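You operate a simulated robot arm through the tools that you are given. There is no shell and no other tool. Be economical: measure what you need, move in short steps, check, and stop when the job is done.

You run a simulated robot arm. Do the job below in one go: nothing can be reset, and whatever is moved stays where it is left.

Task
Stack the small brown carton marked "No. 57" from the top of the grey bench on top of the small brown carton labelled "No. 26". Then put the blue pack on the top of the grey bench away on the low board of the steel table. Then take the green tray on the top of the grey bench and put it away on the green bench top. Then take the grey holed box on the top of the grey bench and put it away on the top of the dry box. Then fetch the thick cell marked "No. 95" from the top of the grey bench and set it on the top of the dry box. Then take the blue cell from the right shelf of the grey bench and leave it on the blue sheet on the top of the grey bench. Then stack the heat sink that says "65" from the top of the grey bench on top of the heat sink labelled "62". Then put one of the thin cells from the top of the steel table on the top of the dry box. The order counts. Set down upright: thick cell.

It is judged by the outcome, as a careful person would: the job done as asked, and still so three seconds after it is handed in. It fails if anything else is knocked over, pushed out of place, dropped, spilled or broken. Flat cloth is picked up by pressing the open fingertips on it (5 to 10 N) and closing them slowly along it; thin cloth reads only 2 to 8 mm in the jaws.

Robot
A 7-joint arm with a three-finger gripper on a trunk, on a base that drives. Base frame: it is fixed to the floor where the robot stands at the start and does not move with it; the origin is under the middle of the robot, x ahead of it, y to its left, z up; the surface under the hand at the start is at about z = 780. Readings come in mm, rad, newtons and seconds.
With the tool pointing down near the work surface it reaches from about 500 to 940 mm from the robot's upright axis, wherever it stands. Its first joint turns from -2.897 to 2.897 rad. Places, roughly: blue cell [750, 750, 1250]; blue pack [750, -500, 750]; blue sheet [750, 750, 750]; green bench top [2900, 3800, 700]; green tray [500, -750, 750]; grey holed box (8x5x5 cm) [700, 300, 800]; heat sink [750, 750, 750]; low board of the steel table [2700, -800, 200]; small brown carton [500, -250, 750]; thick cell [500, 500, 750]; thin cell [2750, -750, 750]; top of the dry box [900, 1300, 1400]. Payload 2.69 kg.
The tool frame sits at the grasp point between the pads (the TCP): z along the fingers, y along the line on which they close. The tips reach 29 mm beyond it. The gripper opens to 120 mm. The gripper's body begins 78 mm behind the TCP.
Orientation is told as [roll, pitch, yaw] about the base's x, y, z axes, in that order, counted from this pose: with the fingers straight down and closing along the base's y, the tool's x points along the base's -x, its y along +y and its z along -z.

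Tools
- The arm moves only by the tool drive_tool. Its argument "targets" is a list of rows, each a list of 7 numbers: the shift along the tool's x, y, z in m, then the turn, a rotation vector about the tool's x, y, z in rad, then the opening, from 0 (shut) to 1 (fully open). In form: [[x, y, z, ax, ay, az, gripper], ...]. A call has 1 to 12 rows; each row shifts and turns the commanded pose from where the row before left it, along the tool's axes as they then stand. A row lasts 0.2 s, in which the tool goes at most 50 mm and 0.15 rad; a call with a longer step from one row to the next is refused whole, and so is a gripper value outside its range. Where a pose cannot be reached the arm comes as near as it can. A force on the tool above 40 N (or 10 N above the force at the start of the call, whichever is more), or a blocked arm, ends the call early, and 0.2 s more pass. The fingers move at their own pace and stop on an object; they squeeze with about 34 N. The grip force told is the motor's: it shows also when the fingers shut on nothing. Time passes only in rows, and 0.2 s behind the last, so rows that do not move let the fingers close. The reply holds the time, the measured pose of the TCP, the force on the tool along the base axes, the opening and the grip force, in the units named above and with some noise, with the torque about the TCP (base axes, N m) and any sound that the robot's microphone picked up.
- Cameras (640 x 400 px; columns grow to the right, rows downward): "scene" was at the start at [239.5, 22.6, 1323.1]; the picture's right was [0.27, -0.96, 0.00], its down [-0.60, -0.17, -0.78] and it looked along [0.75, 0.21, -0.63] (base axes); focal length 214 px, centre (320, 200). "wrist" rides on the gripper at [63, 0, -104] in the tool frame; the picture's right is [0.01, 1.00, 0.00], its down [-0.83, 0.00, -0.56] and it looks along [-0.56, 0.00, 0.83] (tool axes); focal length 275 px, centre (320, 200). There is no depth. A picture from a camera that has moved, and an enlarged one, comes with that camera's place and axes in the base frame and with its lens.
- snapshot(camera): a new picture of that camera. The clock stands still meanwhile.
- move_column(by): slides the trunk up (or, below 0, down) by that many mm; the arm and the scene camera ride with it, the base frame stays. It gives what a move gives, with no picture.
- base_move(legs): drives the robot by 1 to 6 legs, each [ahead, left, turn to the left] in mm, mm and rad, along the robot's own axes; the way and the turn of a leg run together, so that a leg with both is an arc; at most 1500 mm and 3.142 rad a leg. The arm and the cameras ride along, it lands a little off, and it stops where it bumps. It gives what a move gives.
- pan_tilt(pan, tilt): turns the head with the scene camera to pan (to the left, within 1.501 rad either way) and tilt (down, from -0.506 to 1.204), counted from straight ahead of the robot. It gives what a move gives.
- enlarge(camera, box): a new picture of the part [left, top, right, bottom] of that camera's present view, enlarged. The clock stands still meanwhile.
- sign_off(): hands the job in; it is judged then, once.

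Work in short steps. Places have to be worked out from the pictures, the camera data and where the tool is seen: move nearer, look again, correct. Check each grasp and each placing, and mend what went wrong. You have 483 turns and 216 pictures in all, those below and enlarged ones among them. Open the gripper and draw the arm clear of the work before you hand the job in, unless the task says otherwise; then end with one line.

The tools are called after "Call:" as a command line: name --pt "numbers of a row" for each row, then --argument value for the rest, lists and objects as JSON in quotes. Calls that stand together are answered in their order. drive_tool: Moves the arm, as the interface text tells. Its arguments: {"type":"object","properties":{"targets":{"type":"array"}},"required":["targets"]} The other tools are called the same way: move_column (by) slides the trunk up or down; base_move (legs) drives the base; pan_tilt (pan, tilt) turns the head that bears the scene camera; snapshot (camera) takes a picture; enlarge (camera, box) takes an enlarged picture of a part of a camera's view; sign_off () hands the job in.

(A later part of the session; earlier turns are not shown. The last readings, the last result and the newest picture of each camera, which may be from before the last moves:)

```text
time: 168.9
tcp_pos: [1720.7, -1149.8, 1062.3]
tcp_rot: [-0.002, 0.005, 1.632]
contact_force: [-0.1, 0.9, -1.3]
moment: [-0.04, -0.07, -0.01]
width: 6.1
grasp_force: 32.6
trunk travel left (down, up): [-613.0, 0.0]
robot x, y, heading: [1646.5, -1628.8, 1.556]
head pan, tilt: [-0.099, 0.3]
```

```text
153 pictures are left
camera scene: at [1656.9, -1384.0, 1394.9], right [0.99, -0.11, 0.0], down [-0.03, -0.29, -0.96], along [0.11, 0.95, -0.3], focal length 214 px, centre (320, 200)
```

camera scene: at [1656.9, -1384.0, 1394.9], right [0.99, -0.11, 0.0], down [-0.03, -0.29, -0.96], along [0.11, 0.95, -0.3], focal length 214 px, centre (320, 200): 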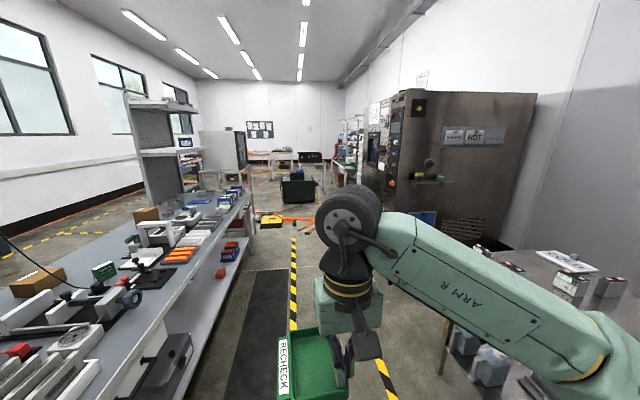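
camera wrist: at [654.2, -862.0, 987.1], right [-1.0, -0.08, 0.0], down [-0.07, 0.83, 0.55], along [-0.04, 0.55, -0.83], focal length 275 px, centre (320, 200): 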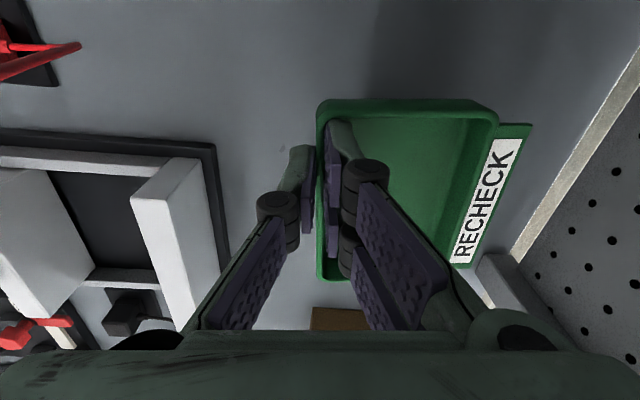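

Aisle ahead is open until cables on the floor near y≈1800. I drive ahead 1500 mm and look again.

Call:
base_move --legs '[[1500, 0, 0.015]]'

Call:
pan_tilt --pan 0.15 --tilt 0.35

Call:
snapshot --camera "scene"

Call:
pan_tilt --pan 0.9 --tilt 0.45

Call:
snapshot --camera "scene"

```text
time: 176.3
tcp_pos: [1710.2, 349.8, 1062.7]
tcp_rot: [-0.002, 0.008, 1.659]
contact_force: [0.1, -0.4, -0.9]
moment: [-0.01, -0.05, -0.05]
width: 6.1
grasp_force: 32.2
trunk travel left (down, up): [-613.0, 0.0]
robot x, y, heading: [1646.1, -130.8, 1.583]
head pan, tilt: [-0.099, 0.3]
```

```text
time: 177.1
tcp_pos: [1709.3, 350.2, 1062.1]
tcp_rot: [0.0, 0.006, 1.659]
contact_force: [-0.2, -0.1, -0.8]
moment: [-0.02, -0.08, -0.01]
width: 5.9
grasp_force: 32.5
trunk travel left (down, up): [-613.0, 0.0]
robot x, y, heading: [1650.7, -133.6, 1.584]
head pan, tilt: [0.15, 0.351]
```

```text
152 pictures are left
camera scene: at [1629.6, 112.6, 1390.2], right [0.99, 0.16, 0.0], down [0.06, -0.34, -0.94], along [-0.15, 0.93, -0.34], focal length 214 px, centre (320, 200)
```

scene: 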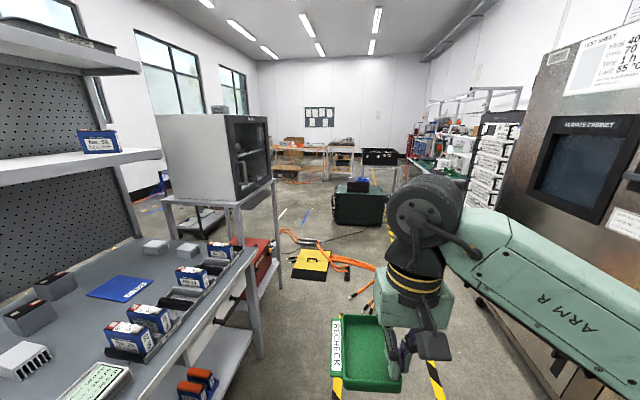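

```text
time: 178.2
tcp_pos: [1709.5, 350.4, 1062.0]
tcp_rot: [-0.002, 0.006, 1.657]
contact_force: [-0.1, 0.2, -1.3]
moment: [0.01, -0.03, 0.0]
width: 5.7
grasp_force: 32.7
trunk travel left (down, up): [-613.0, 0.0]
robot x, y, heading: [1646.5, -133.8, 1.583]
head pan, tilt: [0.901, 0.45]
```

```text
151 pictures are left
camera scene: at [1571.9, 77.0, 1381.0], right [0.61, 0.79, 0.0], down [0.34, -0.27, -0.9], along [-0.71, 0.55, -0.44], focal length 214 px, centre (320, 200)
```

scene: 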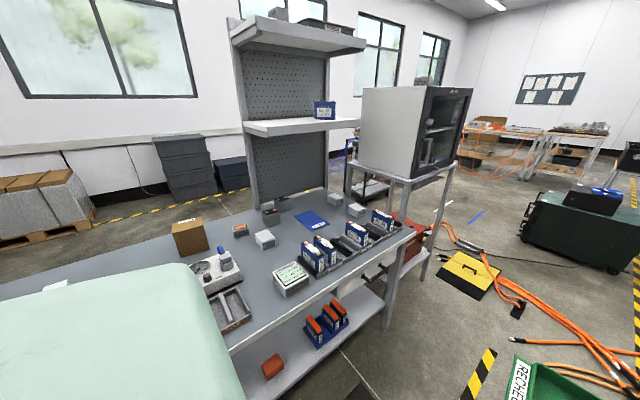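

Excellent view of the dry box, shelf and bench items. Orange cables lie across the aisle; I go 600 mm further and inspect the floor more closely.

Call:
base_move --legs '[[600, 0, -0.013]]'

Call:
pan_tilt --pan 0.25 --tilt 0.5

Call:
snapshot --camera "scene"

Call:
pan_tilt --pan -0.75 --tilt 0.4

Call:
snapshot --camera "scene"

```text
time: 181.6
tcp_pos: [1701.4, 961.2, 1061.9]
tcp_rot: [-0.001, 0.006, 1.658]
contact_force: [-1.4, 0.0, 0.1]
moment: [-0.05, -0.06, -0.02]
width: 6.1
grasp_force: 32.4
trunk travel left (down, up): [-613.0, 0.0]
robot x, y, heading: [1635.9, 476.6, 1.587]
head pan, tilt: [0.901, 0.45]
```

```text
time: 182.7
tcp_pos: [1701.4, 960.0, 1062.4]
tcp_rot: [-0.001, 0.005, 1.658]
contact_force: [-0.2, 1.3, -0.5]
moment: [-0.03, -0.08, 0.01]
width: 6.0
grasp_force: 32.5
trunk travel left (down, up): [-613.0, 0.0]
robot x, y, heading: [1642.9, 474.9, 1.584]
head pan, tilt: [0.25, 0.499]
```

```text
150 pictures are left
camera scene: at [1613.5, 719.4, 1376.5], right [0.97, 0.26, 0.0], down [0.12, -0.46, -0.88], along [-0.23, 0.85, -0.48], focal length 214 px, centre (320, 200)
```

scene: 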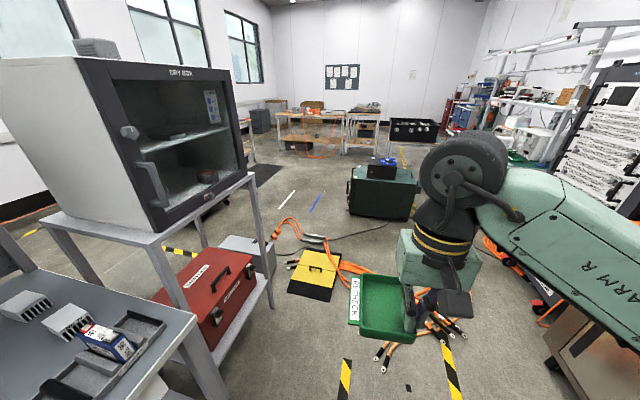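

```text
time: 183.9
tcp_pos: [1701.3, 960.2, 1062.0]
tcp_rot: [0.0, 0.004, 1.658]
contact_force: [1.0, -0.1, -1.0]
moment: [-0.02, -0.07, 0.01]
width: 6.0
grasp_force: 32.7
trunk travel left (down, up): [-613.0, 0.0]
robot x, y, heading: [1641.3, 474.4, 1.582]
head pan, tilt: [-0.75, 0.4]
```

```text
149 pictures are left
camera scene: at [1699.4, 700.1, 1385.7], right [0.74, -0.67, 0.0], down [-0.26, -0.29, -0.92], along [0.62, 0.68, -0.39], focal length 214 px, centre (320, 200)
```

scene: 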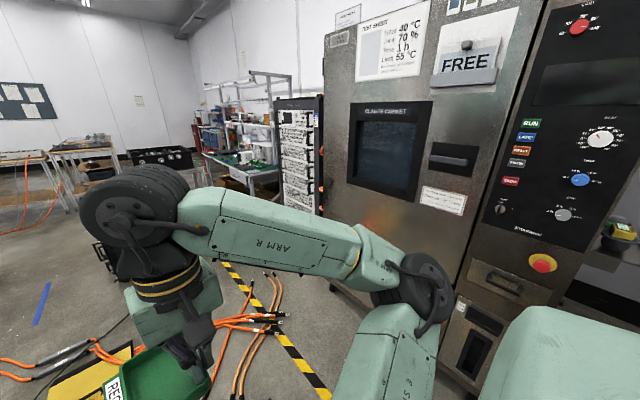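

Cables fully cross this aisle, so I take the long way: back out, through the corridor, around the bench's front, then up to the green bench. First shift the tool left, back up, turn to face -x.

Call:
drive_tool --pt "0 0.038 0 0 0 0 0.0" --pt "0 0.038 0 0 0 0 0.0" --pt "0 0.038 0 0 0 0 0.0" --pt "0 0.038 0 0 0 0 0.0" --pt "0 0 0 0 0 0 0.0"

Call:
base_move --legs '[[-1400, 0, -0.01], [-400, 0, 0], [0, 0, 1.57]]'

```text
time: 185.1
tcp_pos: [1550.7, 946.4, 1062.2]
tcp_rot: [-0.003, 0.007, 1.658]
contact_force: [0.1, -0.1, -0.1]
moment: [-0.05, -0.12, -0.01]
width: 6.1
grasp_force: 32.2
trunk travel left (down, up): [-613.0, 0.0]
robot x, y, heading: [1636.0, 474.6, 1.584]
head pan, tilt: [-0.75, 0.4]
```

```text
time: 198.0
tcp_pos: [1207.3, -1388.8, 1061.5]
tcp_rot: [-0.001, 0.006, -3.045]
contact_force: [0.5, 0.8, -0.5]
moment: [0.06, -0.02, 0.01]
width: 6.0
grasp_force: 32.6
trunk travel left (down, up): [-613.0, 0.0]
robot x, y, heading: [1676.5, -1298.0, -3.122]
head pan, tilt: [-0.75, 0.4]
```

Shift to corridor line y≈-1635 and look before entering.

Call:
base_move --legs '[[0, 335, -0.02]]'

Call:
pan_tilt --pan 0.0 --tilt 0.45

Call:
snapshot --camera "scene"

```text
time: 201.2
tcp_pos: [1209.4, -1720.1, 1061.8]
tcp_rot: [-0.002, 0.007, -3.065]
contact_force: [0.7, -0.7, -1.4]
moment: [0.05, -0.02, -0.03]
width: 6.0
grasp_force: 32.6
trunk travel left (down, up): [-613.0, 0.0]
robot x, y, heading: [1679.9, -1637.6, -3.138]
head pan, tilt: [-0.75, 0.4]
```

```text
time: 202.3
tcp_pos: [1209.2, -1720.4, 1061.0]
tcp_rot: [-0.004, 0.007, -3.065]
contact_force: [-0.5, 0.7, -1.9]
moment: [0.05, -0.05, 0.02]
width: 5.9
grasp_force: 32.5
trunk travel left (down, up): [-613.0, 0.0]
robot x, y, heading: [1680.9, -1638.4, -3.137]
head pan, tilt: [0.0, 0.45]
```

```text
148 pictures are left
camera scene: at [1433.7, -1637.5, 1381.0], right [0.0, 1.0, 0.0], down [0.44, 0.0, -0.9], along [-0.9, 0.0, -0.44], focal length 214 px, centre (320, 200)
```

scene: 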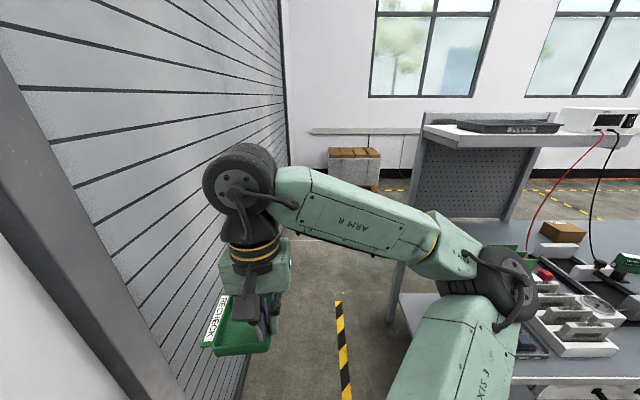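

Clearances OK on both sides. Drive through the corridor to x≈-300.

Call:
base_move --legs '[[1000, 0, -0.004], [980, 0, 0]]'

Call:
pan_tilt --pan -0.9 --tilt 0.35

Call:
snapshot --camera "scene"

```text
time: 212.3
tcp_pos: [-787.8, -1728.2, 1061.3]
tcp_rot: [-0.003, 0.007, -3.068]
contact_force: [-0.4, -0.1, -0.9]
moment: [0.08, -0.05, 0.02]
width: 6.0
grasp_force: 32.0
trunk travel left (down, up): [-613.0, 0.0]
robot x, y, heading: [-318.4, -1648.0, 3.139]
head pan, tilt: [0.0, 0.45]
```

```text
time: 213.5
tcp_pos: [-788.0, -1727.0, 1060.5]
tcp_rot: [-0.001, 0.005, -3.068]
contact_force: [-0.4, -0.8, -2.4]
moment: [0.08, 0.0, 0.04]
width: 6.2
grasp_force: 32.3
trunk travel left (down, up): [-613.0, 0.0]
robot x, y, heading: [-316.9, -1642.9, 3.133]
head pan, tilt: [-0.901, 0.351]
```

```text
147 pictures are left
camera scene: at [-529.4, -1572.7, 1390.2], right [0.78, 0.62, 0.0], down [0.21, -0.27, -0.94], along [-0.58, 0.74, -0.34], focal length 214 px, centre (320, 200)
```

scene: 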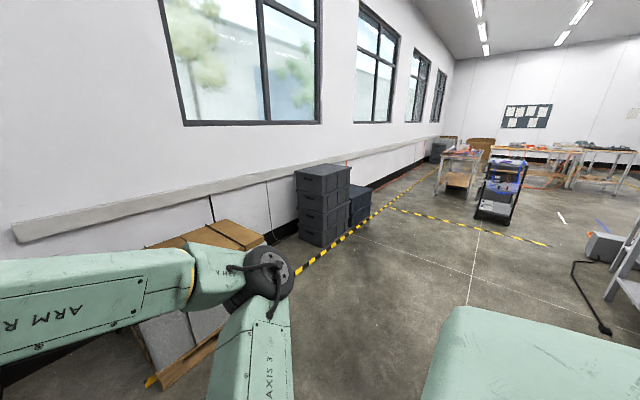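

I turn to face +y and go forward along x≈-250 to inspect the passage near the cart.

Call:
base_move --legs '[[0, 0, -1.565], [1500, 0, 0], [700, 0, 0]]'

Call:
pan_tilt --pan -0.3 --tilt 0.35

Call:
snapshot --camera "scene"

Call:
pan_tilt --pan 0.4 --tilt 0.35

Call:
snapshot --camera "scene"

```text
time: 228.3
tcp_pos: [-473.8, 1042.1, 1061.3]
tcp_rot: [-0.001, 0.007, 1.672]
contact_force: [-0.2, -0.7, -1.4]
moment: [-0.07, -0.02, 0.01]
width: 6.1
grasp_force: 32.6
trunk travel left (down, up): [-613.0, 0.0]
robot x, y, heading: [-376.4, 569.0, 1.6]
head pan, tilt: [-0.901, 0.351]
```

```text
time: 229.3
tcp_pos: [-472.5, 1040.7, 1061.4]
tcp_rot: [-0.001, 0.005, 1.67]
contact_force: [0.5, 0.1, -0.3]
moment: [-0.04, -0.04, 0.02]
width: 5.9
grasp_force: 32.7
trunk travel left (down, up): [-613.0, 0.0]
robot x, y, heading: [-377.5, 573.0, 1.599]
head pan, tilt: [-0.3, 0.351]
```

```text
146 pictures are left
camera scene: at [-355.8, 817.7, 1390.2], right [0.96, -0.27, 0.0], down [-0.09, -0.33, -0.94], along [0.26, 0.9, -0.34], focal length 214 px, centre (320, 200)
```

scene: 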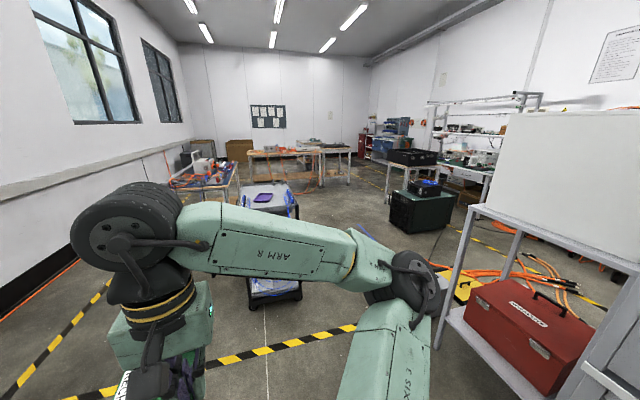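

```text
time: 230.4
tcp_pos: [-473.0, 1041.1, 1060.9]
tcp_rot: [-0.001, 0.006, 1.673]
contact_force: [-0.9, -0.1, -0.2]
moment: [-0.04, -0.08, 0.01]
width: 5.8
grasp_force: 32.7
trunk travel left (down, up): [-613.0, 0.0]
robot x, y, heading: [-379.5, 572.7, 1.594]
head pan, tilt: [0.4, 0.351]
```

```text
145 pictures are left
camera scene: at [-419.5, 813.0, 1390.2], right [0.91, 0.41, 0.0], down [0.14, -0.31, -0.94], along [-0.39, 0.86, -0.34], focal length 214 px, centre (320, 200)
```

scene: 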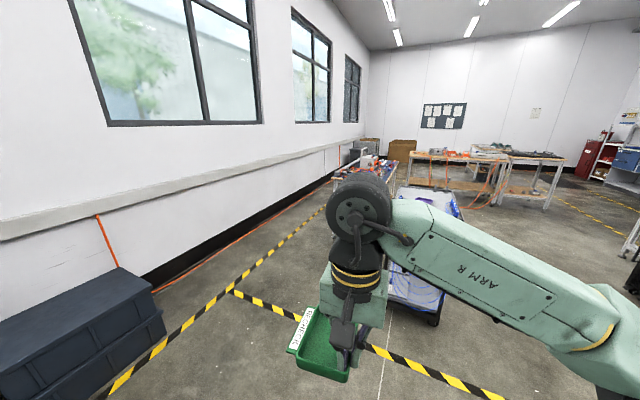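

The passage between the cart (right edge x≈-115) and the grey floor box (x≥550) suits x≈200. The base is narrow (feet ±160 mm). I shift right and advance to y≈1450.

Call:
base_move --legs '[[0, -490, -0.027], [880, 0, 0]]'

Call:
pan_tilt --pan -0.35 --tilt 0.5

Call:
snapshot --camera "scene"

Call:
pan_tilt --pan 0.1 --tilt 0.6

Call:
snapshot --camera "scene"

```text
time: 238.9
tcp_pos: [12.6, 1935.1, 1060.4]
tcp_rot: [-0.003, 0.005, 1.659]
contact_force: [-0.1, 0.9, -1.3]
moment: [-0.02, -0.06, 0.0]
width: 5.9
grasp_force: 32.9
trunk travel left (down, up): [-613.0, 0.0]
robot x, y, heading: [101.2, 1462.0, 1.583]
head pan, tilt: [0.4, 0.351]
```

```text
time: 240.0
tcp_pos: [10.9, 1935.5, 1061.7]
tcp_rot: [-0.001, 0.006, 1.658]
contact_force: [0.0, -0.2, -1.1]
moment: [-0.02, -0.04, 0.01]
width: 5.9
grasp_force: 32.5
trunk travel left (down, up): [-613.0, 0.0]
robot x, y, heading: [99.1, 1465.6, 1.587]
head pan, tilt: [-0.351, 0.499]
```

```text
144 pictures are left
camera scene: at [129.4, 1706.5, 1376.6], right [0.94, -0.33, 0.0], down [-0.16, -0.45, -0.88], along [0.29, 0.83, -0.48], focal length 214 px, centre (320, 200)
```

scene: 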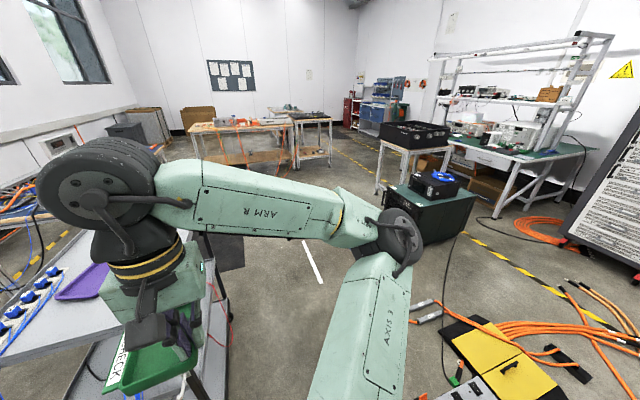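

```text
time: 240.9
tcp_pos: [12.1, 1935.6, 1061.1]
tcp_rot: [-0.001, 0.004, 1.66]
contact_force: [1.0, -0.3, -1.0]
moment: [-0.05, -0.07, 0.03]
width: 5.9
grasp_force: 32.8
trunk travel left (down, up): [-613.0, 0.0]
robot x, y, heading: [99.5, 1467.2, 1.586]
head pan, tilt: [0.099, 0.6]
```

```text
143 pictures are left
camera scene: at [89.5, 1708.5, 1367.5], right [0.99, 0.11, 0.0], down [0.06, -0.56, -0.83], along [-0.09, 0.82, -0.56], focal length 214 px, centre (320, 200)
```

scene: 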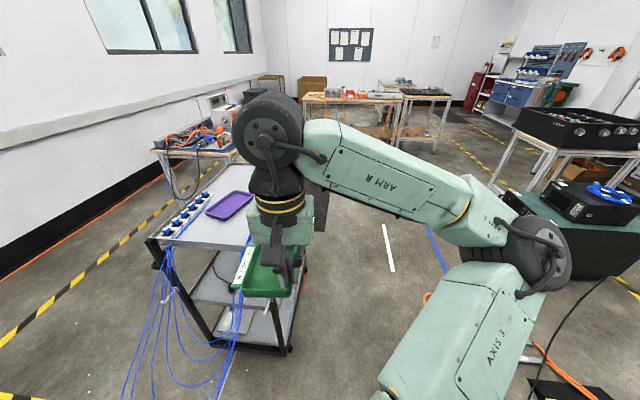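

The way at x≈250 is free. Enlarged look at the green bench area for the later approach.

Call:
pan_tilt --pan -0.65 --tilt 0.3

Call:
enlarge --camera "scene" --box '[200, 90, 560, 315]'

```text
time: 242.0
tcp_pos: [11.4, 1935.9, 1061.9]
tcp_rot: [-0.003, 0.007, 1.658]
contact_force: [-0.4, -1.5, -0.7]
moment: [-0.03, -0.07, 0.02]
width: 6.0
grasp_force: 32.7
trunk travel left (down, up): [-613.0, 0.0]
robot x, y, heading: [100.4, 1464.0, 1.583]
head pan, tilt: [-0.649, 0.3]
```

```text
1.78 times, centred on (380, 202) of scene
camera zoom: at [154.7, 1695.7, 1394.9], right [0.8, -0.59, 0.0], down [-0.18, -0.24, -0.96], along [0.57, 0.77, -0.3], focal length 381 px, centre (213, 196)
```

zoom: 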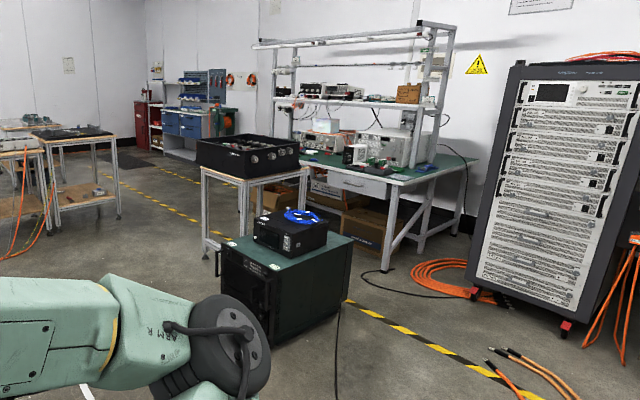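

Green bench: front edge x≈2700, y about 3000–4200; a case and a crate table stand before it. I go north along x≈250 to y≈4500, then approach from the north-west.

Call:
base_move --legs '[[0, -150, -0.012], [1500, 0, 0], [1400, 0, 0]]'

Call:
base_move --legs '[[0, 0, -1.57]]'

Call:
pan_tilt --pan 0.0 --tilt 0.35

Call:
snapshot --camera "scene"

```text
time: 245.7
tcp_pos: [167.5, 2082.8, 1062.1]
tcp_rot: [-0.002, 0.007, 1.636]
contact_force: [-0.2, -0.6, -1.2]
moment: [-0.06, -0.06, -0.03]
width: 5.9
grasp_force: 32.7
trunk travel left (down, up): [-613.0, 0.0]
robot x, y, heading: [245.9, 1610.2, 1.563]
head pan, tilt: [-0.649, 0.3]
stopped in leg 2: the robot was blocked; the commanded pose is now the measured one
```

```text
time: 249.0
tcp_pos: [642.2, 1883.0, 1059.6]
tcp_rot: [-0.007, 0.013, 0.503]
contact_force: [0.0, 0.1, -1.8]
moment: [-0.08, 0.04, -0.03]
width: 6.0
grasp_force: 32.7
trunk travel left (down, up): [-613.0, 0.0]
robot x, y, heading: [239.8, 1615.0, 0.38]
head pan, tilt: [-0.649, 0.3]
stopped in leg 1: the robot was blocked; the commanded pose is now the measured one
```

```text
time: 250.0
tcp_pos: [643.3, 1881.9, 1057.6]
tcp_rot: [-0.009, 0.013, 0.497]
contact_force: [-0.3, 0.0, -1.7]
moment: [-0.06, 0.02, 0.0]
width: 5.9
grasp_force: 32.5
trunk travel left (down, up): [-613.0, 0.0]
robot x, y, heading: [244.7, 1617.7, 0.373]
head pan, tilt: [0.0, 0.351]
```

```text
141 pictures are left
camera scene: at [475.1, 1716.7, 1389.3], right [0.36, -0.93, 0.01], down [-0.32, -0.13, -0.94], along [0.87, 0.34, -0.35], focal length 214 px, centre (320, 200)
```

scene: 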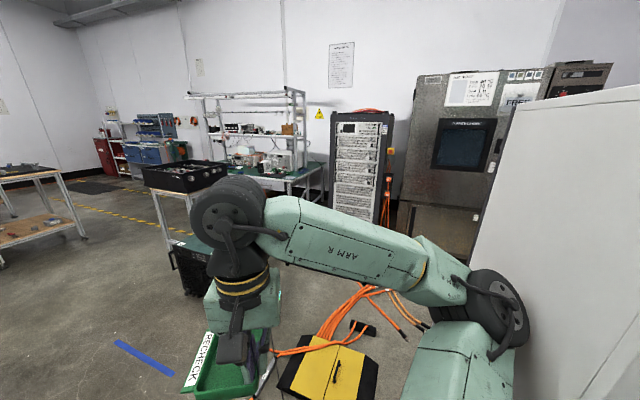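

I was blocked going forward and the turn then brought the elbow near the dry box. I turn back at once.

Call:
base_move --legs '[[0, 0, 1.19]]'

Call:
pan_tilt --pan -0.9 --tilt 0.6

Call:
snapshot --camera "scene"

```text
time: 253.4
tcp_pos: [160.1, 2087.8, 1060.3]
tcp_rot: [-0.004, 0.009, 1.664]
contact_force: [-1.1, 0.0, -1.6]
moment: [-0.05, -0.04, 0.04]
width: 6.0
grasp_force: 32.4
trunk travel left (down, up): [-613.0, 0.0]
robot x, y, heading: [239.9, 1618.3, 1.544]
head pan, tilt: [0.0, 0.351]
```

```text
time: 254.7
tcp_pos: [159.0, 2087.0, 1060.6]
tcp_rot: [-0.005, 0.01, 1.664]
contact_force: [0.5, 0.6, -1.2]
moment: [-0.05, -0.01, 0.0]
width: 6.0
grasp_force: 32.9
trunk travel left (down, up): [-613.0, 0.0]
robot x, y, heading: [243.7, 1617.1, 1.545]
head pan, tilt: [-0.901, 0.6]
```

```text
140 pictures are left
camera scene: at [317.5, 1826.1, 1367.5], right [0.6, -0.8, 0.0], down [-0.45, -0.34, -0.83], along [0.66, 0.5, -0.56], focal length 214 px, centre (320, 200)
```

scene: 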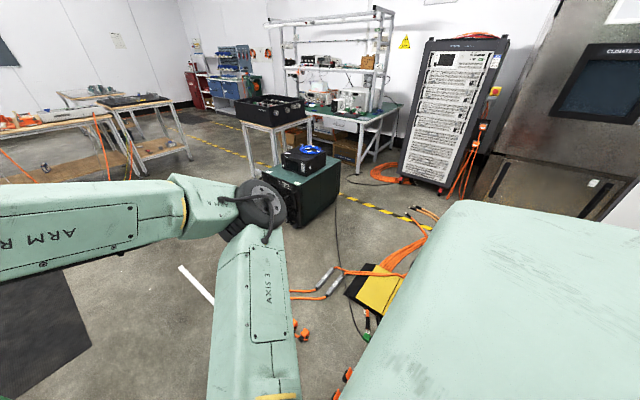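

Look at the left/front floor to find what blocks.

Call:
pan_tilt --pan 0.7 --tilt 0.75

Call:
snapshot --camera "scene"

Call:
snapshot --camera "wrist"

```text
time: 256.3
tcp_pos: [160.3, 2086.9, 1060.5]
tcp_rot: [-0.003, 0.008, 1.664]
contact_force: [-0.6, 0.2, -1.1]
moment: [-0.07, -0.05, 0.01]
width: 6.1
grasp_force: 31.8
trunk travel left (down, up): [-613.0, 0.0]
robot x, y, heading: [243.2, 1617.1, 1.553]
head pan, tilt: [0.7, 0.75]
```

```text
139 pictures are left
camera scene: at [195.2, 1837.7, 1354.6], right [0.78, 0.62, 0.0], down [0.43, -0.53, -0.73], along [-0.46, 0.57, -0.68], focal length 214 px, centre (320, 200)
```

scene: 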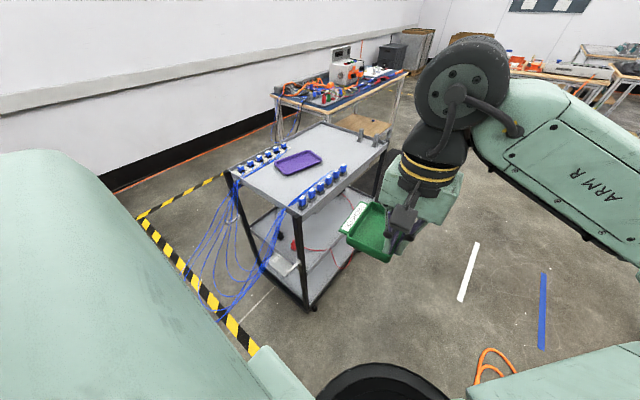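

```text
138 pictures are left
camera wrist: at [166.5, 2025.7, 1165.6], right [-1.0, -0.1, 0.0], down [-0.08, 0.83, 0.55], along [-0.05, 0.55, -0.84], focal length 275 px, centre (320, 200)
```

wrist: 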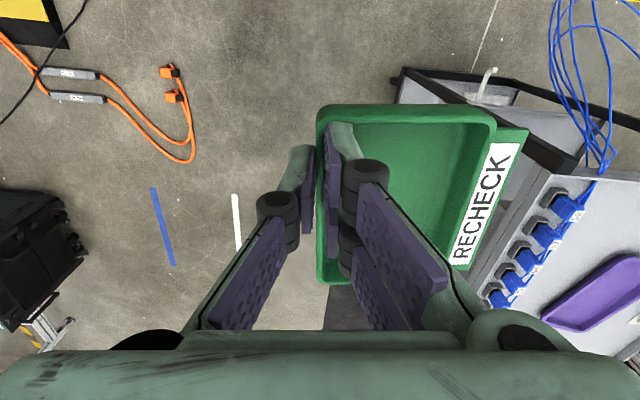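

The cart's nearest leg is at (-174,2194); the right-side obstacle is probably the grey floor box/cord. I shift left ~80 mm and try forward gently.

Call:
base_move --legs '[[0, 85, 0.02]]'

Call:
base_move --legs '[[150, 0, 0]]'

```text
time: 257.6
tcp_pos: [68.7, 2086.8, 1060.6]
tcp_rot: [-0.004, 0.01, 1.683]
contact_force: [-0.2, 0.0, -1.5]
moment: [-0.04, -0.06, -0.02]
width: 6.0
grasp_force: 32.9
trunk travel left (down, up): [-613.0, 0.0]
robot x, y, heading: [159.1, 1619.4, 1.569]
head pan, tilt: [0.7, 0.75]
```

```text
time: 259.0
tcp_pos: [67.4, 2238.8, 1060.5]
tcp_rot: [-0.004, 0.01, 1.687]
contact_force: [-0.1, 0.6, -1.1]
moment: [-0.06, -0.03, 0.01]
width: 5.9
grasp_force: 32.0
trunk travel left (down, up): [-613.0, 0.0]
robot x, y, heading: [159.3, 1770.8, 1.565]
head pan, tilt: [0.7, 0.75]
```

That passed. Continue ahead in short legs, nudging slightly right.

Call:
base_move --legs '[[150, -20, 0]]'

Call:
base_move --legs '[[200, -20, 0]]'

```text
time: 260.4
tcp_pos: [88.6, 2390.2, 1060.9]
tcp_rot: [-0.003, 0.011, 1.684]
contact_force: [0.4, 0.3, -0.9]
moment: [-0.05, -0.04, -0.02]
width: 6.1
grasp_force: 31.9
trunk travel left (down, up): [-613.0, 0.0]
robot x, y, heading: [181.7, 1920.6, 1.563]
head pan, tilt: [0.7, 0.75]
```

```text
time: 262.0
tcp_pos: [112.2, 2588.0, 1060.2]
tcp_rot: [-0.003, 0.01, 1.683]
contact_force: [0.3, 0.1, -2.1]
moment: [-0.08, -0.05, -0.02]
width: 6.1
grasp_force: 32.2
trunk travel left (down, up): [-613.0, 0.0]
robot x, y, heading: [202.6, 2118.4, 1.567]
head pan, tilt: [0.7, 0.75]
```

Going well; continue to y≈3000, then on to 4450.

Call:
base_move --legs '[[500, -40, 0]]'

Call:
pan_tilt --pan -0.5 --tilt 0.35

Call:
snapshot --camera "scene"

```text
time: 264.9
tcp_pos: [152.0, 3079.7, 1061.2]
tcp_rot: [-0.002, 0.01, 1.683]
contact_force: [0.4, -0.4, -1.0]
moment: [-0.09, -0.06, 0.0]
width: 5.8
grasp_force: 32.7
trunk travel left (down, up): [-613.0, 0.0]
robot x, y, heading: [241.8, 2612.5, 1.567]
head pan, tilt: [0.7, 0.75]
```

```text
time: 266.3
tcp_pos: [152.2, 3079.7, 1061.3]
tcp_rot: [-0.003, 0.009, 1.682]
contact_force: [-0.1, 1.0, -0.5]
moment: [-0.02, -0.06, 0.02]
width: 5.9
grasp_force: 32.6
trunk travel left (down, up): [-613.0, 0.0]
robot x, y, heading: [242.6, 2610.1, 1.564]
head pan, tilt: [-0.499, 0.351]
```

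```text
137 pictures are left
camera scene: at [289.8, 2848.0, 1390.2], right [0.88, -0.48, 0.0], down [-0.17, -0.3, -0.94], along [0.45, 0.82, -0.34], focal length 214 px, centre (320, 200)
```

scene: 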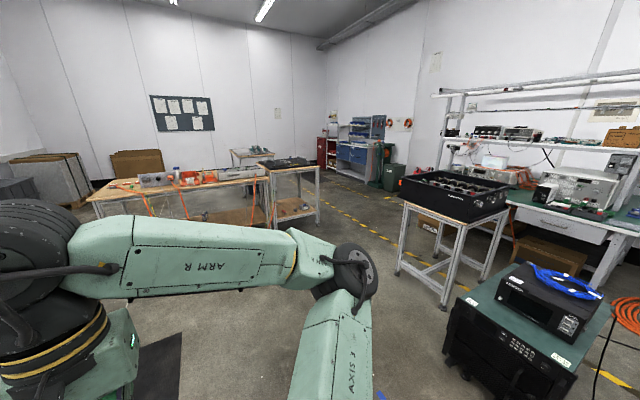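

Clear route: crate table occupies x 1770–2350, y 3500–3970; I go to (250,4330), turn to +x and approach the bench's north part.

Call:
base_move --legs '[[1500, 0, 0], [220, 0, 0], [0, 0, -1.565]]'

Call:
pan_tilt --pan -0.2 --tilt 0.35

Call:
snapshot --camera "scene"

```text
time: 278.9
tcp_pos: [725.2, 4441.4, 1060.7]
tcp_rot: [-0.005, 0.009, 0.154]
contact_force: [-0.6, -0.3, -0.9]
moment: [-0.04, 0.03, -0.01]
width: 6.0
grasp_force: 32.8
trunk travel left (down, up): [-613.0, 0.0]
robot x, y, heading: [262.1, 4333.2, 0.037]
head pan, tilt: [-0.499, 0.351]
```

```text
time: 279.6
tcp_pos: [725.1, 4441.3, 1060.0]
tcp_rot: [-0.004, 0.007, 0.154]
contact_force: [0.0, 0.1, -1.2]
moment: [-0.07, 0.05, 0.0]
width: 5.8
grasp_force: 32.7
trunk travel left (down, up): [-613.0, 0.0]
robot x, y, heading: [258.9, 4331.6, 0.032]
head pan, tilt: [-0.201, 0.351]
```

```text
136 pictures are left
camera scene: at [509.2, 4320.8, 1390.2], right [-0.16, -0.99, 0.0], down [-0.34, 0.06, -0.94], along [0.93, -0.15, -0.34], focal length 214 px, centre (320, 200)
```

scene: 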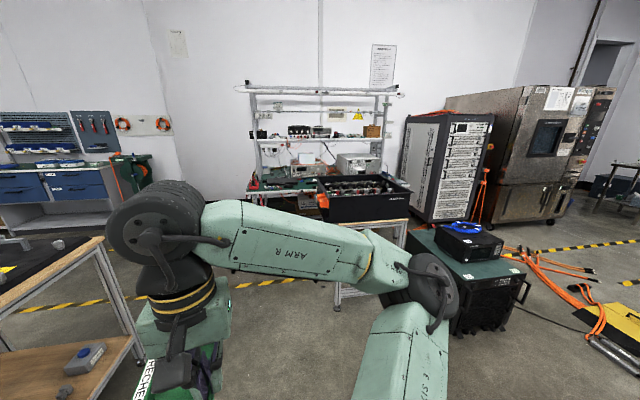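

Proceed ahead to x≈2000 at y≈4340.

Call:
base_move --legs '[[1000, 0, -0.03], [750, 30, 0]]'

Call:
pan_tilt --pan -0.15 --tilt 0.6

Call:
snapshot --camera "scene"

```text
time: 288.6
tcp_pos: [2495.7, 4471.9, 1059.9]
tcp_rot: [-0.004, 0.01, 0.115]
contact_force: [0.5, -0.2, -0.2]
moment: [-0.05, 0.04, -0.01]
width: 6.1
grasp_force: 32.2
trunk travel left (down, up): [-613.0, 0.0]
robot x, y, heading: [2027.6, 4379.9, -0.003]
head pan, tilt: [-0.201, 0.351]
```

```text
time: 289.4
tcp_pos: [2496.5, 4472.9, 1059.5]
tcp_rot: [-0.003, 0.009, 0.116]
contact_force: [1.0, -0.1, -0.9]
moment: [-0.04, 0.01, -0.02]
width: 6.1
grasp_force: 32.8
trunk travel left (down, up): [-613.0, 0.0]
robot x, y, heading: [2028.5, 4378.8, -0.007]
head pan, tilt: [-0.15, 0.6]
```

```text
135 pictures are left
camera scene: at [2272.1, 4366.0, 1367.5], right [-0.15, -0.99, 0.0], down [-0.56, 0.09, -0.83], along [0.82, -0.13, -0.56], focal length 214 px, centre (320, 200)
```

scene: 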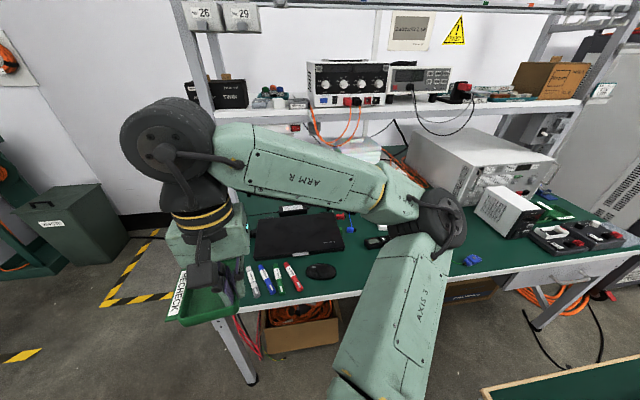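

Bench top has a free area right of the mouse, near (2745,4090). I swing the tool over there at height to check with the wrist camera.

Call:
drive_tool --pt "-0.0075 -0.047 0 0 0 0 0.0" --pt "-0.0075 -0.047 0 0 0 0 0.0" --pt "-0.0075 -0.047 0 0 0 0 0.0" --pt "-0.0075 -0.047 0 0 0 0 0.0" --pt "-0.0075 -0.047 0 0 0 0 0.0" --pt "-0.0075 -0.047 0 0 0 0 0.0" --pt "-0.0075 -0.047 0 0 0 0 0.0" --pt "0 0 0 0 0 0 0.0"

Call:
snapshot --camera "wrist"

Call:
snapshot --camera "scene"

```text
time: 291.2
tcp_pos: [2585.3, 4151.3, 1061.9]
tcp_rot: [-0.005, 0.008, 0.114]
contact_force: [0.6, 0.2, -0.8]
moment: [-0.08, 0.01, -0.02]
width: 6.2
grasp_force: 32.3
trunk travel left (down, up): [-613.0, 0.0]
robot x, y, heading: [2028.2, 4380.1, -0.006]
head pan, tilt: [-0.15, 0.6]
```

```text
134 pictures are left
camera wrist: at [2523.3, 4144.3, 1166.6], right [-0.12, 0.99, 0.0], down [0.83, 0.1, 0.55], along [0.54, 0.06, -0.84], focal length 275 px, centre (320, 200)
```

wrist: 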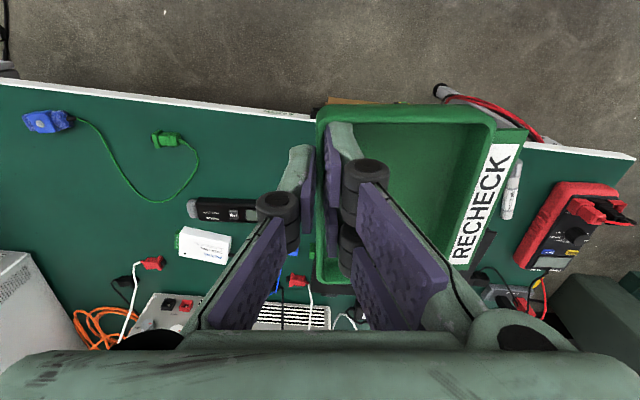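

```text
133 pictures are left
camera scene: at [2272.1, 4366.1, 1367.5], right [-0.15, -0.99, 0.0], down [-0.56, 0.09, -0.83], along [0.82, -0.13, -0.56], focal length 214 px, centre (320, 200)
```

scene: 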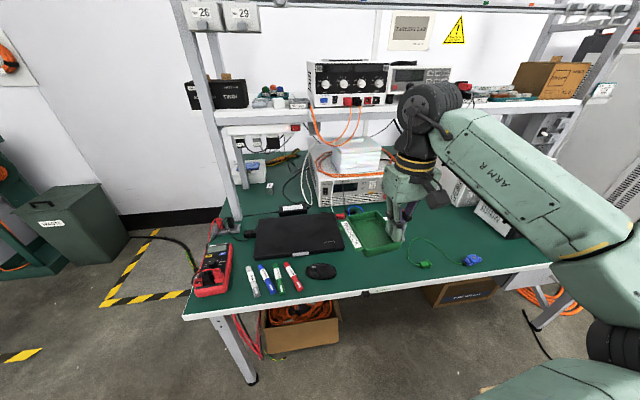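

Free spot confirmed. I move over it and lower to TCP z≈850.

Call:
drive_tool --pt "-0.0223 -0.017 0.02 0 0 0 0.0" --pt "-0.0223 -0.017 0.03 0 0 0 0.0" --pt "-0.0223 -0.017 0.03 0 0 0 0.0" --pt "-0.0223 -0.017 0.03 0 0 0 0.0" --pt "-0.0223 -0.017 0.03 0 0 0 0.0" --pt "-0.0223 -0.017 0.03 0 0 0 0.0" --pt "0 0 0.04 0 0 0.1 0.0" --pt "0 0 0 0 0 0 0.0"

Call:
snapshot --camera "wrist"

Call:
enlarge --camera "scene" --box '[270, 180, 490, 320]'

```text
time: 293.0
tcp_pos: [2700.0, 4082.4, 886.5]
tcp_rot: [-0.003, 0.009, 0.015]
contact_force: [-0.2, -0.9, -0.5]
moment: [-0.05, 0.03, 0.01]
width: 6.0
grasp_force: 32.7
out of reach, approached as far as the arm can: row 5, 6
trunk travel left (down, up): [-613.0, 0.0]
robot x, y, heading: [2030.1, 4381.0, 0.002]
head pan, tilt: [-0.15, 0.6]
```

```text
132 pictures are left
camera wrist: at [2638.3, 4082.1, 991.8], right [-0.02, 1.0, 0.0], down [0.84, 0.02, 0.55], along [0.55, 0.01, -0.84], focal length 275 px, centre (320, 200)
```

wrist: 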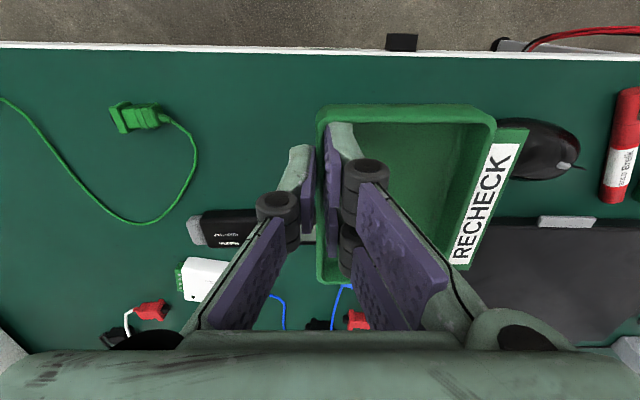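

```text
2.86 times, centred on (380, 250) of scene
camera zoom: at [2272.2, 4366.0, 1367.5], right [-0.15, -0.99, 0.0], down [-0.56, 0.09, -0.83], along [0.82, -0.13, -0.56], focal length 613 px, centre (149, 57)
```

zoom: 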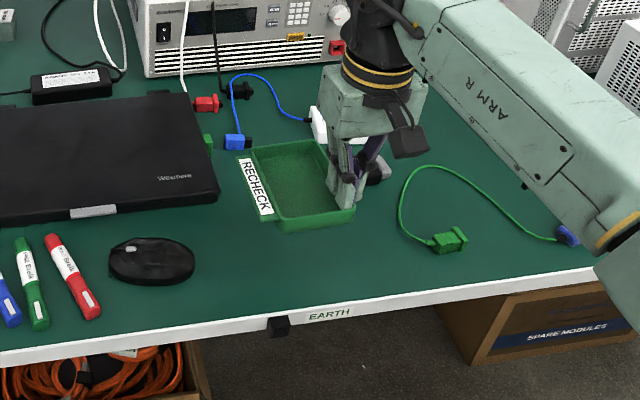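

Spot is free, but the tray should sit ~30 mm deeper. I lower the trunk 80 mm and then move forward.

Call:
move_column --by -80

Call:
drive_tool --pt "-0.02 0 0 0 0 0 0.0" --pt "-0.015 0 0 0 0 0 0.0" --pt "0 0 0 0 0 0 0.0"

```text
time: 294.1
tcp_pos: [2701.3, 4084.2, 808.5]
tcp_rot: [-0.004, 0.009, 0.013]
contact_force: [-0.5, 0.9, -1.0]
moment: [-0.03, 0.03, 0.01]
width: 6.1
grasp_force: 33.0
trunk travel left (down, up): [-533.0, 80.0]
robot x, y, heading: [2030.2, 4378.0, -0.004]
head pan, tilt: [-0.15, 0.6]
```

```text
time: 294.9
tcp_pos: [2735.3, 4082.9, 806.5]
tcp_rot: [-0.005, 0.009, 0.015]
contact_force: [-1.0, 0.3, -1.2]
moment: [-0.01, 0.02, 0.02]
width: 5.8
grasp_force: 32.7
trunk travel left (down, up): [-533.0, 80.0]
robot x, y, heading: [2025.9, 4381.1, -0.002]
head pan, tilt: [-0.15, 0.6]
```

Lower in small steps to contact.

Call:
drive_tool --pt "0 0 0.015 0 0 0 0.0" --pt "0 0 0.01 0 0 0 0.0" --pt "0 0 0.005 0 0 0 0.0" --pt "0 0 0 0 0 0 0.0"

Call:
enlarge --camera "scene" --box '[270, 180, 490, 320]'

```text
time: 295.9
tcp_pos: [2735.5, 4082.6, 777.2]
tcp_rot: [-0.004, 0.007, 0.014]
contact_force: [-0.9, -0.7, 10.1]
moment: [0.01, -0.97, -0.09]
width: 5.7
grasp_force: 32.8
trunk travel left (down, up): [-533.0, 80.0]
robot x, y, heading: [2024.4, 4380.8, -0.003]
head pan, tilt: [-0.15, 0.6]
```

```text
2.86 times, centred on (380, 250) of scene
camera zoom: at [2271.1, 4366.3, 1287.8], right [-0.15, -0.99, 0.0], down [-0.56, 0.09, -0.83], along [0.82, -0.13, -0.56], focal length 613 px, centre (149, 57)
```

zoom: 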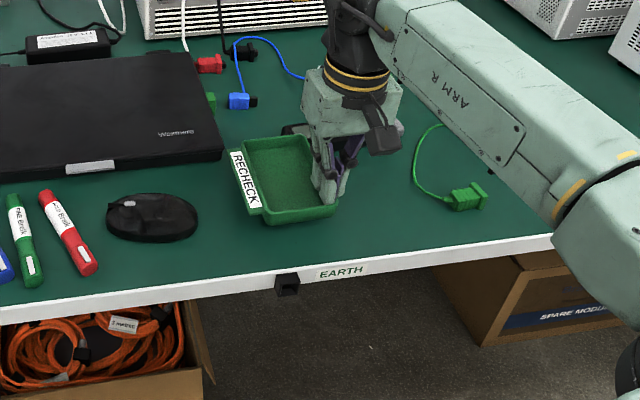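

Light contact at z≈777 (one edge first). I lower another 1.5 mm to seat it.

Call:
drive_tool --pt "0 0 0.001 0 0 0 0.0" --pt "0 0 0 0 0 0 0.0"

Call:
snapshot --camera "wrist"

```text
time: 296.5
tcp_pos: [2734.4, 4083.0, 776.8]
tcp_rot: [-0.006, 0.008, 0.014]
contact_force: [-0.2, -1.5, 10.7]
moment: [-0.05, -1.01, -0.12]
width: 6.2
grasp_force: 32.6
trunk travel left (down, up): [-533.0, 80.0]
robot x, y, heading: [2029.9, 4380.9, -0.004]
head pan, tilt: [-0.15, 0.6]
```

```text
129 pictures are left
camera wrist: at [2672.4, 4081.9, 881.6], right [-0.02, 1.0, -0.01], down [0.84, 0.02, 0.55], along [0.55, 0.01, -0.84], focal length 275 px, centre (320, 200)
```

wrist: 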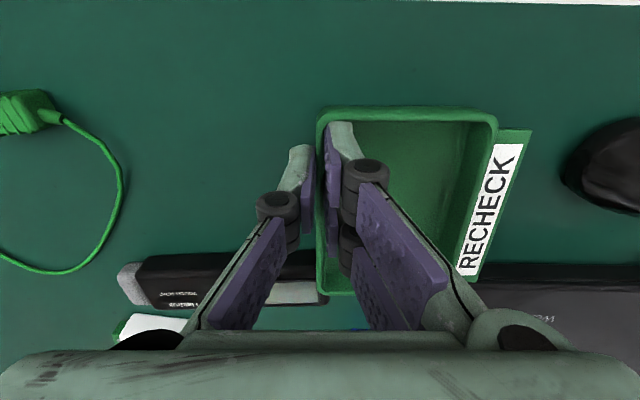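

The tray's rear edge seems to be touching the black stick. I lift 15 mm, shift back 18 mm and left a bit less, then lower again.

Call:
drive_tool --pt "0 0 -0.015 0 0 0 0.0" --pt "0.018 0.025 0 0 0 0 0.0" --pt "0 0 0 0 0 0 0.0"

Call:
enlarge --camera "wrist" --box '[60, 100, 540, 340]'

```text
time: 297.3
tcp_pos: [2715.3, 4106.7, 792.6]
tcp_rot: [-0.005, 0.01, 0.014]
contact_force: [0.2, 0.2, -0.6]
moment: [-0.08, 0.04, -0.02]
width: 6.0
grasp_force: 32.0
trunk travel left (down, up): [-533.0, 80.0]
robot x, y, heading: [2028.0, 4385.3, -0.002]
head pan, tilt: [-0.15, 0.6]
```

```text
1.33 times, centred on (300, 220) of wrist
camera zoom: at [2653.5, 4107.0, 896.8], right [-0.02, 1.0, 0.0], down [0.84, 0.02, 0.55], along [0.55, 0.01, -0.84], focal length 367 px, centre (347, 173)
```

zoom: 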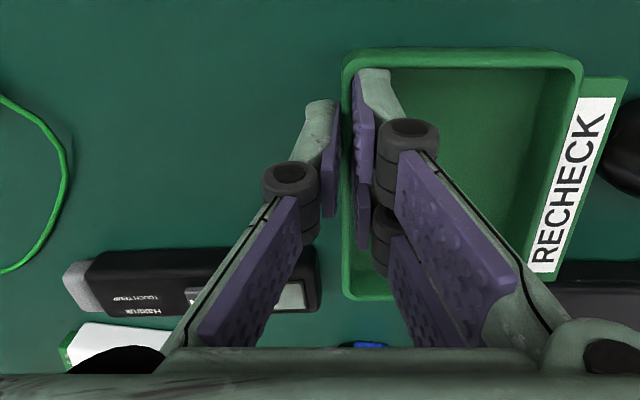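

Now clear of the stick on the left and of the mouse on the right. Lower again.

Call:
drive_tool --pt "0 0 0.012 0 0 0 0.0" --pt "0 0 0.006 0 0 0 0.0" --pt "0 0 0.004 0 0 0 0.0" --pt "0 0 0 0 0 0 0.0"

```text
time: 298.3
tcp_pos: [2715.4, 4108.2, 769.3]
tcp_rot: [-0.005, 0.009, 0.015]
contact_force: [0.0, -0.2, -1.8]
moment: [-0.06, 0.06, -0.01]
width: 6.1
grasp_force: 32.6
trunk travel left (down, up): [-533.0, 80.0]
robot x, y, heading: [2028.2, 4381.1, -0.005]
head pan, tilt: [-0.15, 0.6]
```

No contact yet at 769 (so it was the stick before). Continue in small steps.

Call:
drive_tool --pt "0 0 0.004 0 0 0 0.0" --pt "0 0 0.004 0 0 0 0.0" --pt "0 0 0 0 0 0 0.0"

Call:
drive_tool --pt "0 0 0.003 0 0 0 0.0" --pt "0 0 0.002 0 0 0 0.0" --pt "0 0 0 0 0 0 0.0"

```text
time: 299.1
tcp_pos: [2714.9, 4107.7, 763.6]
tcp_rot: [-0.006, 0.006, 0.014]
contact_force: [0.6, -2.3, 11.6]
moment: [-0.01, 0.37, 0.1]
width: 5.9
grasp_force: 32.6
trunk travel left (down, up): [-533.0, 80.0]
robot x, y, heading: [2026.4, 4379.5, -0.006]
head pan, tilt: [-0.15, 0.6]
```

```text
time: 299.9
tcp_pos: [2716.3, 4108.3, 757.7]
tcp_rot: [-0.003, 0.006, 0.014]
contact_force: [4.4, -2.7, 25.2]
moment: [0.02, 0.51, 0.0]
width: 6.0
grasp_force: 33.4
trunk travel left (down, up): [-533.0, 80.0]
robot x, y, heading: [2028.0, 4382.4, -0.004]
head pan, tilt: [-0.15, 0.6]
```

Seated (25 N). Release with a small opening and rise.

Call:
drive_tool --pt "0 0 -0.001 0 0 0 0.05" --pt "0 0 0 0 0 0 0.12" --pt "0 0 0 0 0 0 0.2" --pt "0 0 0 0 0 0 0.2" --pt "0 0 -0.02 0 0 0 0.2" --pt "0 0 -0.04 0 0 0 0.2" --pt "0 0 -0.04 0 0 0 0.2" --pt "0 0 0 0 0 0 0.2"

Call:
snapshot --camera "wrist"

Call:
enlarge --camera "scene" --box '[270, 180, 490, 320]'

```text
time: 301.7
tcp_pos: [2717.5, 4109.6, 853.8]
tcp_rot: [-0.004, 0.008, 0.013]
contact_force: [0.1, -0.1, 0.4]
moment: [-0.03, 0.02, -0.02]
width: 24.0
grasp_force: 0.1
trunk travel left (down, up): [-533.0, 80.0]
robot x, y, heading: [2028.1, 4379.9, -0.007]
head pan, tilt: [-0.15, 0.6]
```

```text
127 pictures are left
camera wrist: at [2655.2, 4108.6, 960.4], right [-0.02, 1.0, 0.0], down [0.84, 0.02, 0.55], along [0.55, 0.01, -0.84], focal length 275 px, centre (320, 200)
```

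wrist: 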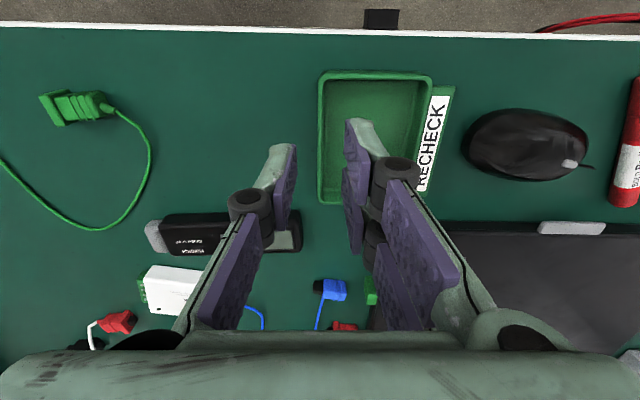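

```text
2.86 times, centred on (380, 250) of scene
camera zoom: at [2272.0, 4366.1, 1287.5], right [-0.15, -0.99, 0.0], down [-0.56, 0.09, -0.83], along [0.82, -0.13, -0.56], focal length 613 px, centre (149, 57)
```

zoom: 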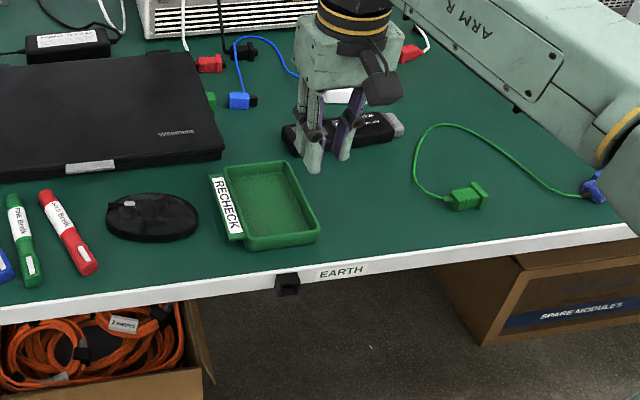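

Tray is placed and nothing else moved. Now tuck the arm, raise the trunk, and drive back the way I came.

Call:
move_column --by 80

Call:
drive_tool --pt "0.0245 0.03 -0.014 0 0 0 0.2" --pt "0.0245 0.04 -0.014 0 0 0 0.2" --pt "0.0245 0.04 -0.014 0 0 0 0.2" --pt "0.0245 0.04 -0.014 0 0 0 0.2" --pt "0.0245 0.04 -0.014 0 0 0 0.2" --pt "0.0245 0.04 -0.014 0 0 0 0.2" --pt "0.0245 0.04 -0.014 0 0 0 0.2" --pt "0.0245 0.04 -0.014 0 0 0 0.2" --pt "0.0245 0.04 -0.014 0 0 0 0.2" --pt "0 0 0 0 0 0 0.2"

Call:
base_move --legs '[[-900, -15, 0], [-870, -15, 0], [0, 0, 1.572]]'

```text
time: 302.9
tcp_pos: [2716.2, 4109.0, 935.1]
tcp_rot: [-0.005, 0.009, 0.015]
contact_force: [-1.0, 0.7, -0.2]
moment: [0.01, 0.01, -0.01]
width: 23.8
grasp_force: 0.1
trunk travel left (down, up): [-613.0, 0.0]
robot x, y, heading: [2024.5, 4380.5, -0.005]
head pan, tilt: [-0.15, 0.6]
```

```text
time: 305.1
tcp_pos: [2494.2, 4455.7, 1059.4]
tcp_rot: [-0.006, 0.007, 0.014]
contact_force: [-0.3, 1.1, -0.6]
moment: [0.03, -0.03, -0.01]
width: 24.1
grasp_force: 0.1
trunk travel left (down, up): [-613.0, 0.0]
robot x, y, heading: [2027.9, 4379.2, -0.005]
head pan, tilt: [-0.15, 0.6]
```

```text
time: 317.9
tcp_pos: [201.0, 4832.9, 1061.5]
tcp_rot: [-0.006, 0.01, 1.562]
contact_force: [-0.4, -0.3, 1.0]
moment: [-0.01, -0.02, -0.03]
width: 24.0
grasp_force: 0.0
trunk travel left (down, up): [-613.0, 0.0]
robot x, y, heading: [269.8, 4362.4, 1.545]
head pan, tilt: [-0.15, 0.6]
```

Back along the same line, in legs ending at the verified waypoints.

Call:
base_move --legs '[[-5, 0, 0.022], [-1000, 0, 0], [-745, 25, 0]]'

```text
time: 327.0
tcp_pos: [166.1, 3092.6, 1061.6]
tcp_rot: [-0.006, 0.009, 1.594]
contact_force: [0.9, -0.2, -0.2]
moment: [-0.01, 0.01, 0.02]
width: 24.1
grasp_force: 0.2
trunk travel left (down, up): [-613.0, 0.0]
robot x, y, heading: [249.8, 2625.5, 1.577]
head pan, tilt: [-0.15, 0.6]
```

Call:
base_move --legs '[[-505, 47, -0.007], [-198, 21, 0], [-150, 23, 0], [-152, 0, 0]]'

```text
time: 333.2
tcp_pos: [74.4, 2079.7, 1059.9]
tcp_rot: [-0.006, 0.01, 1.58]
contact_force: [0.0, -0.1, 0.0]
moment: [0.02, 0.0, 0.0]
width: 23.9
grasp_force: 0.1
trunk travel left (down, up): [-613.0, 0.0]
robot x, y, heading: [146.8, 1614.6, 1.56]
head pan, tilt: [-0.15, 0.6]
```

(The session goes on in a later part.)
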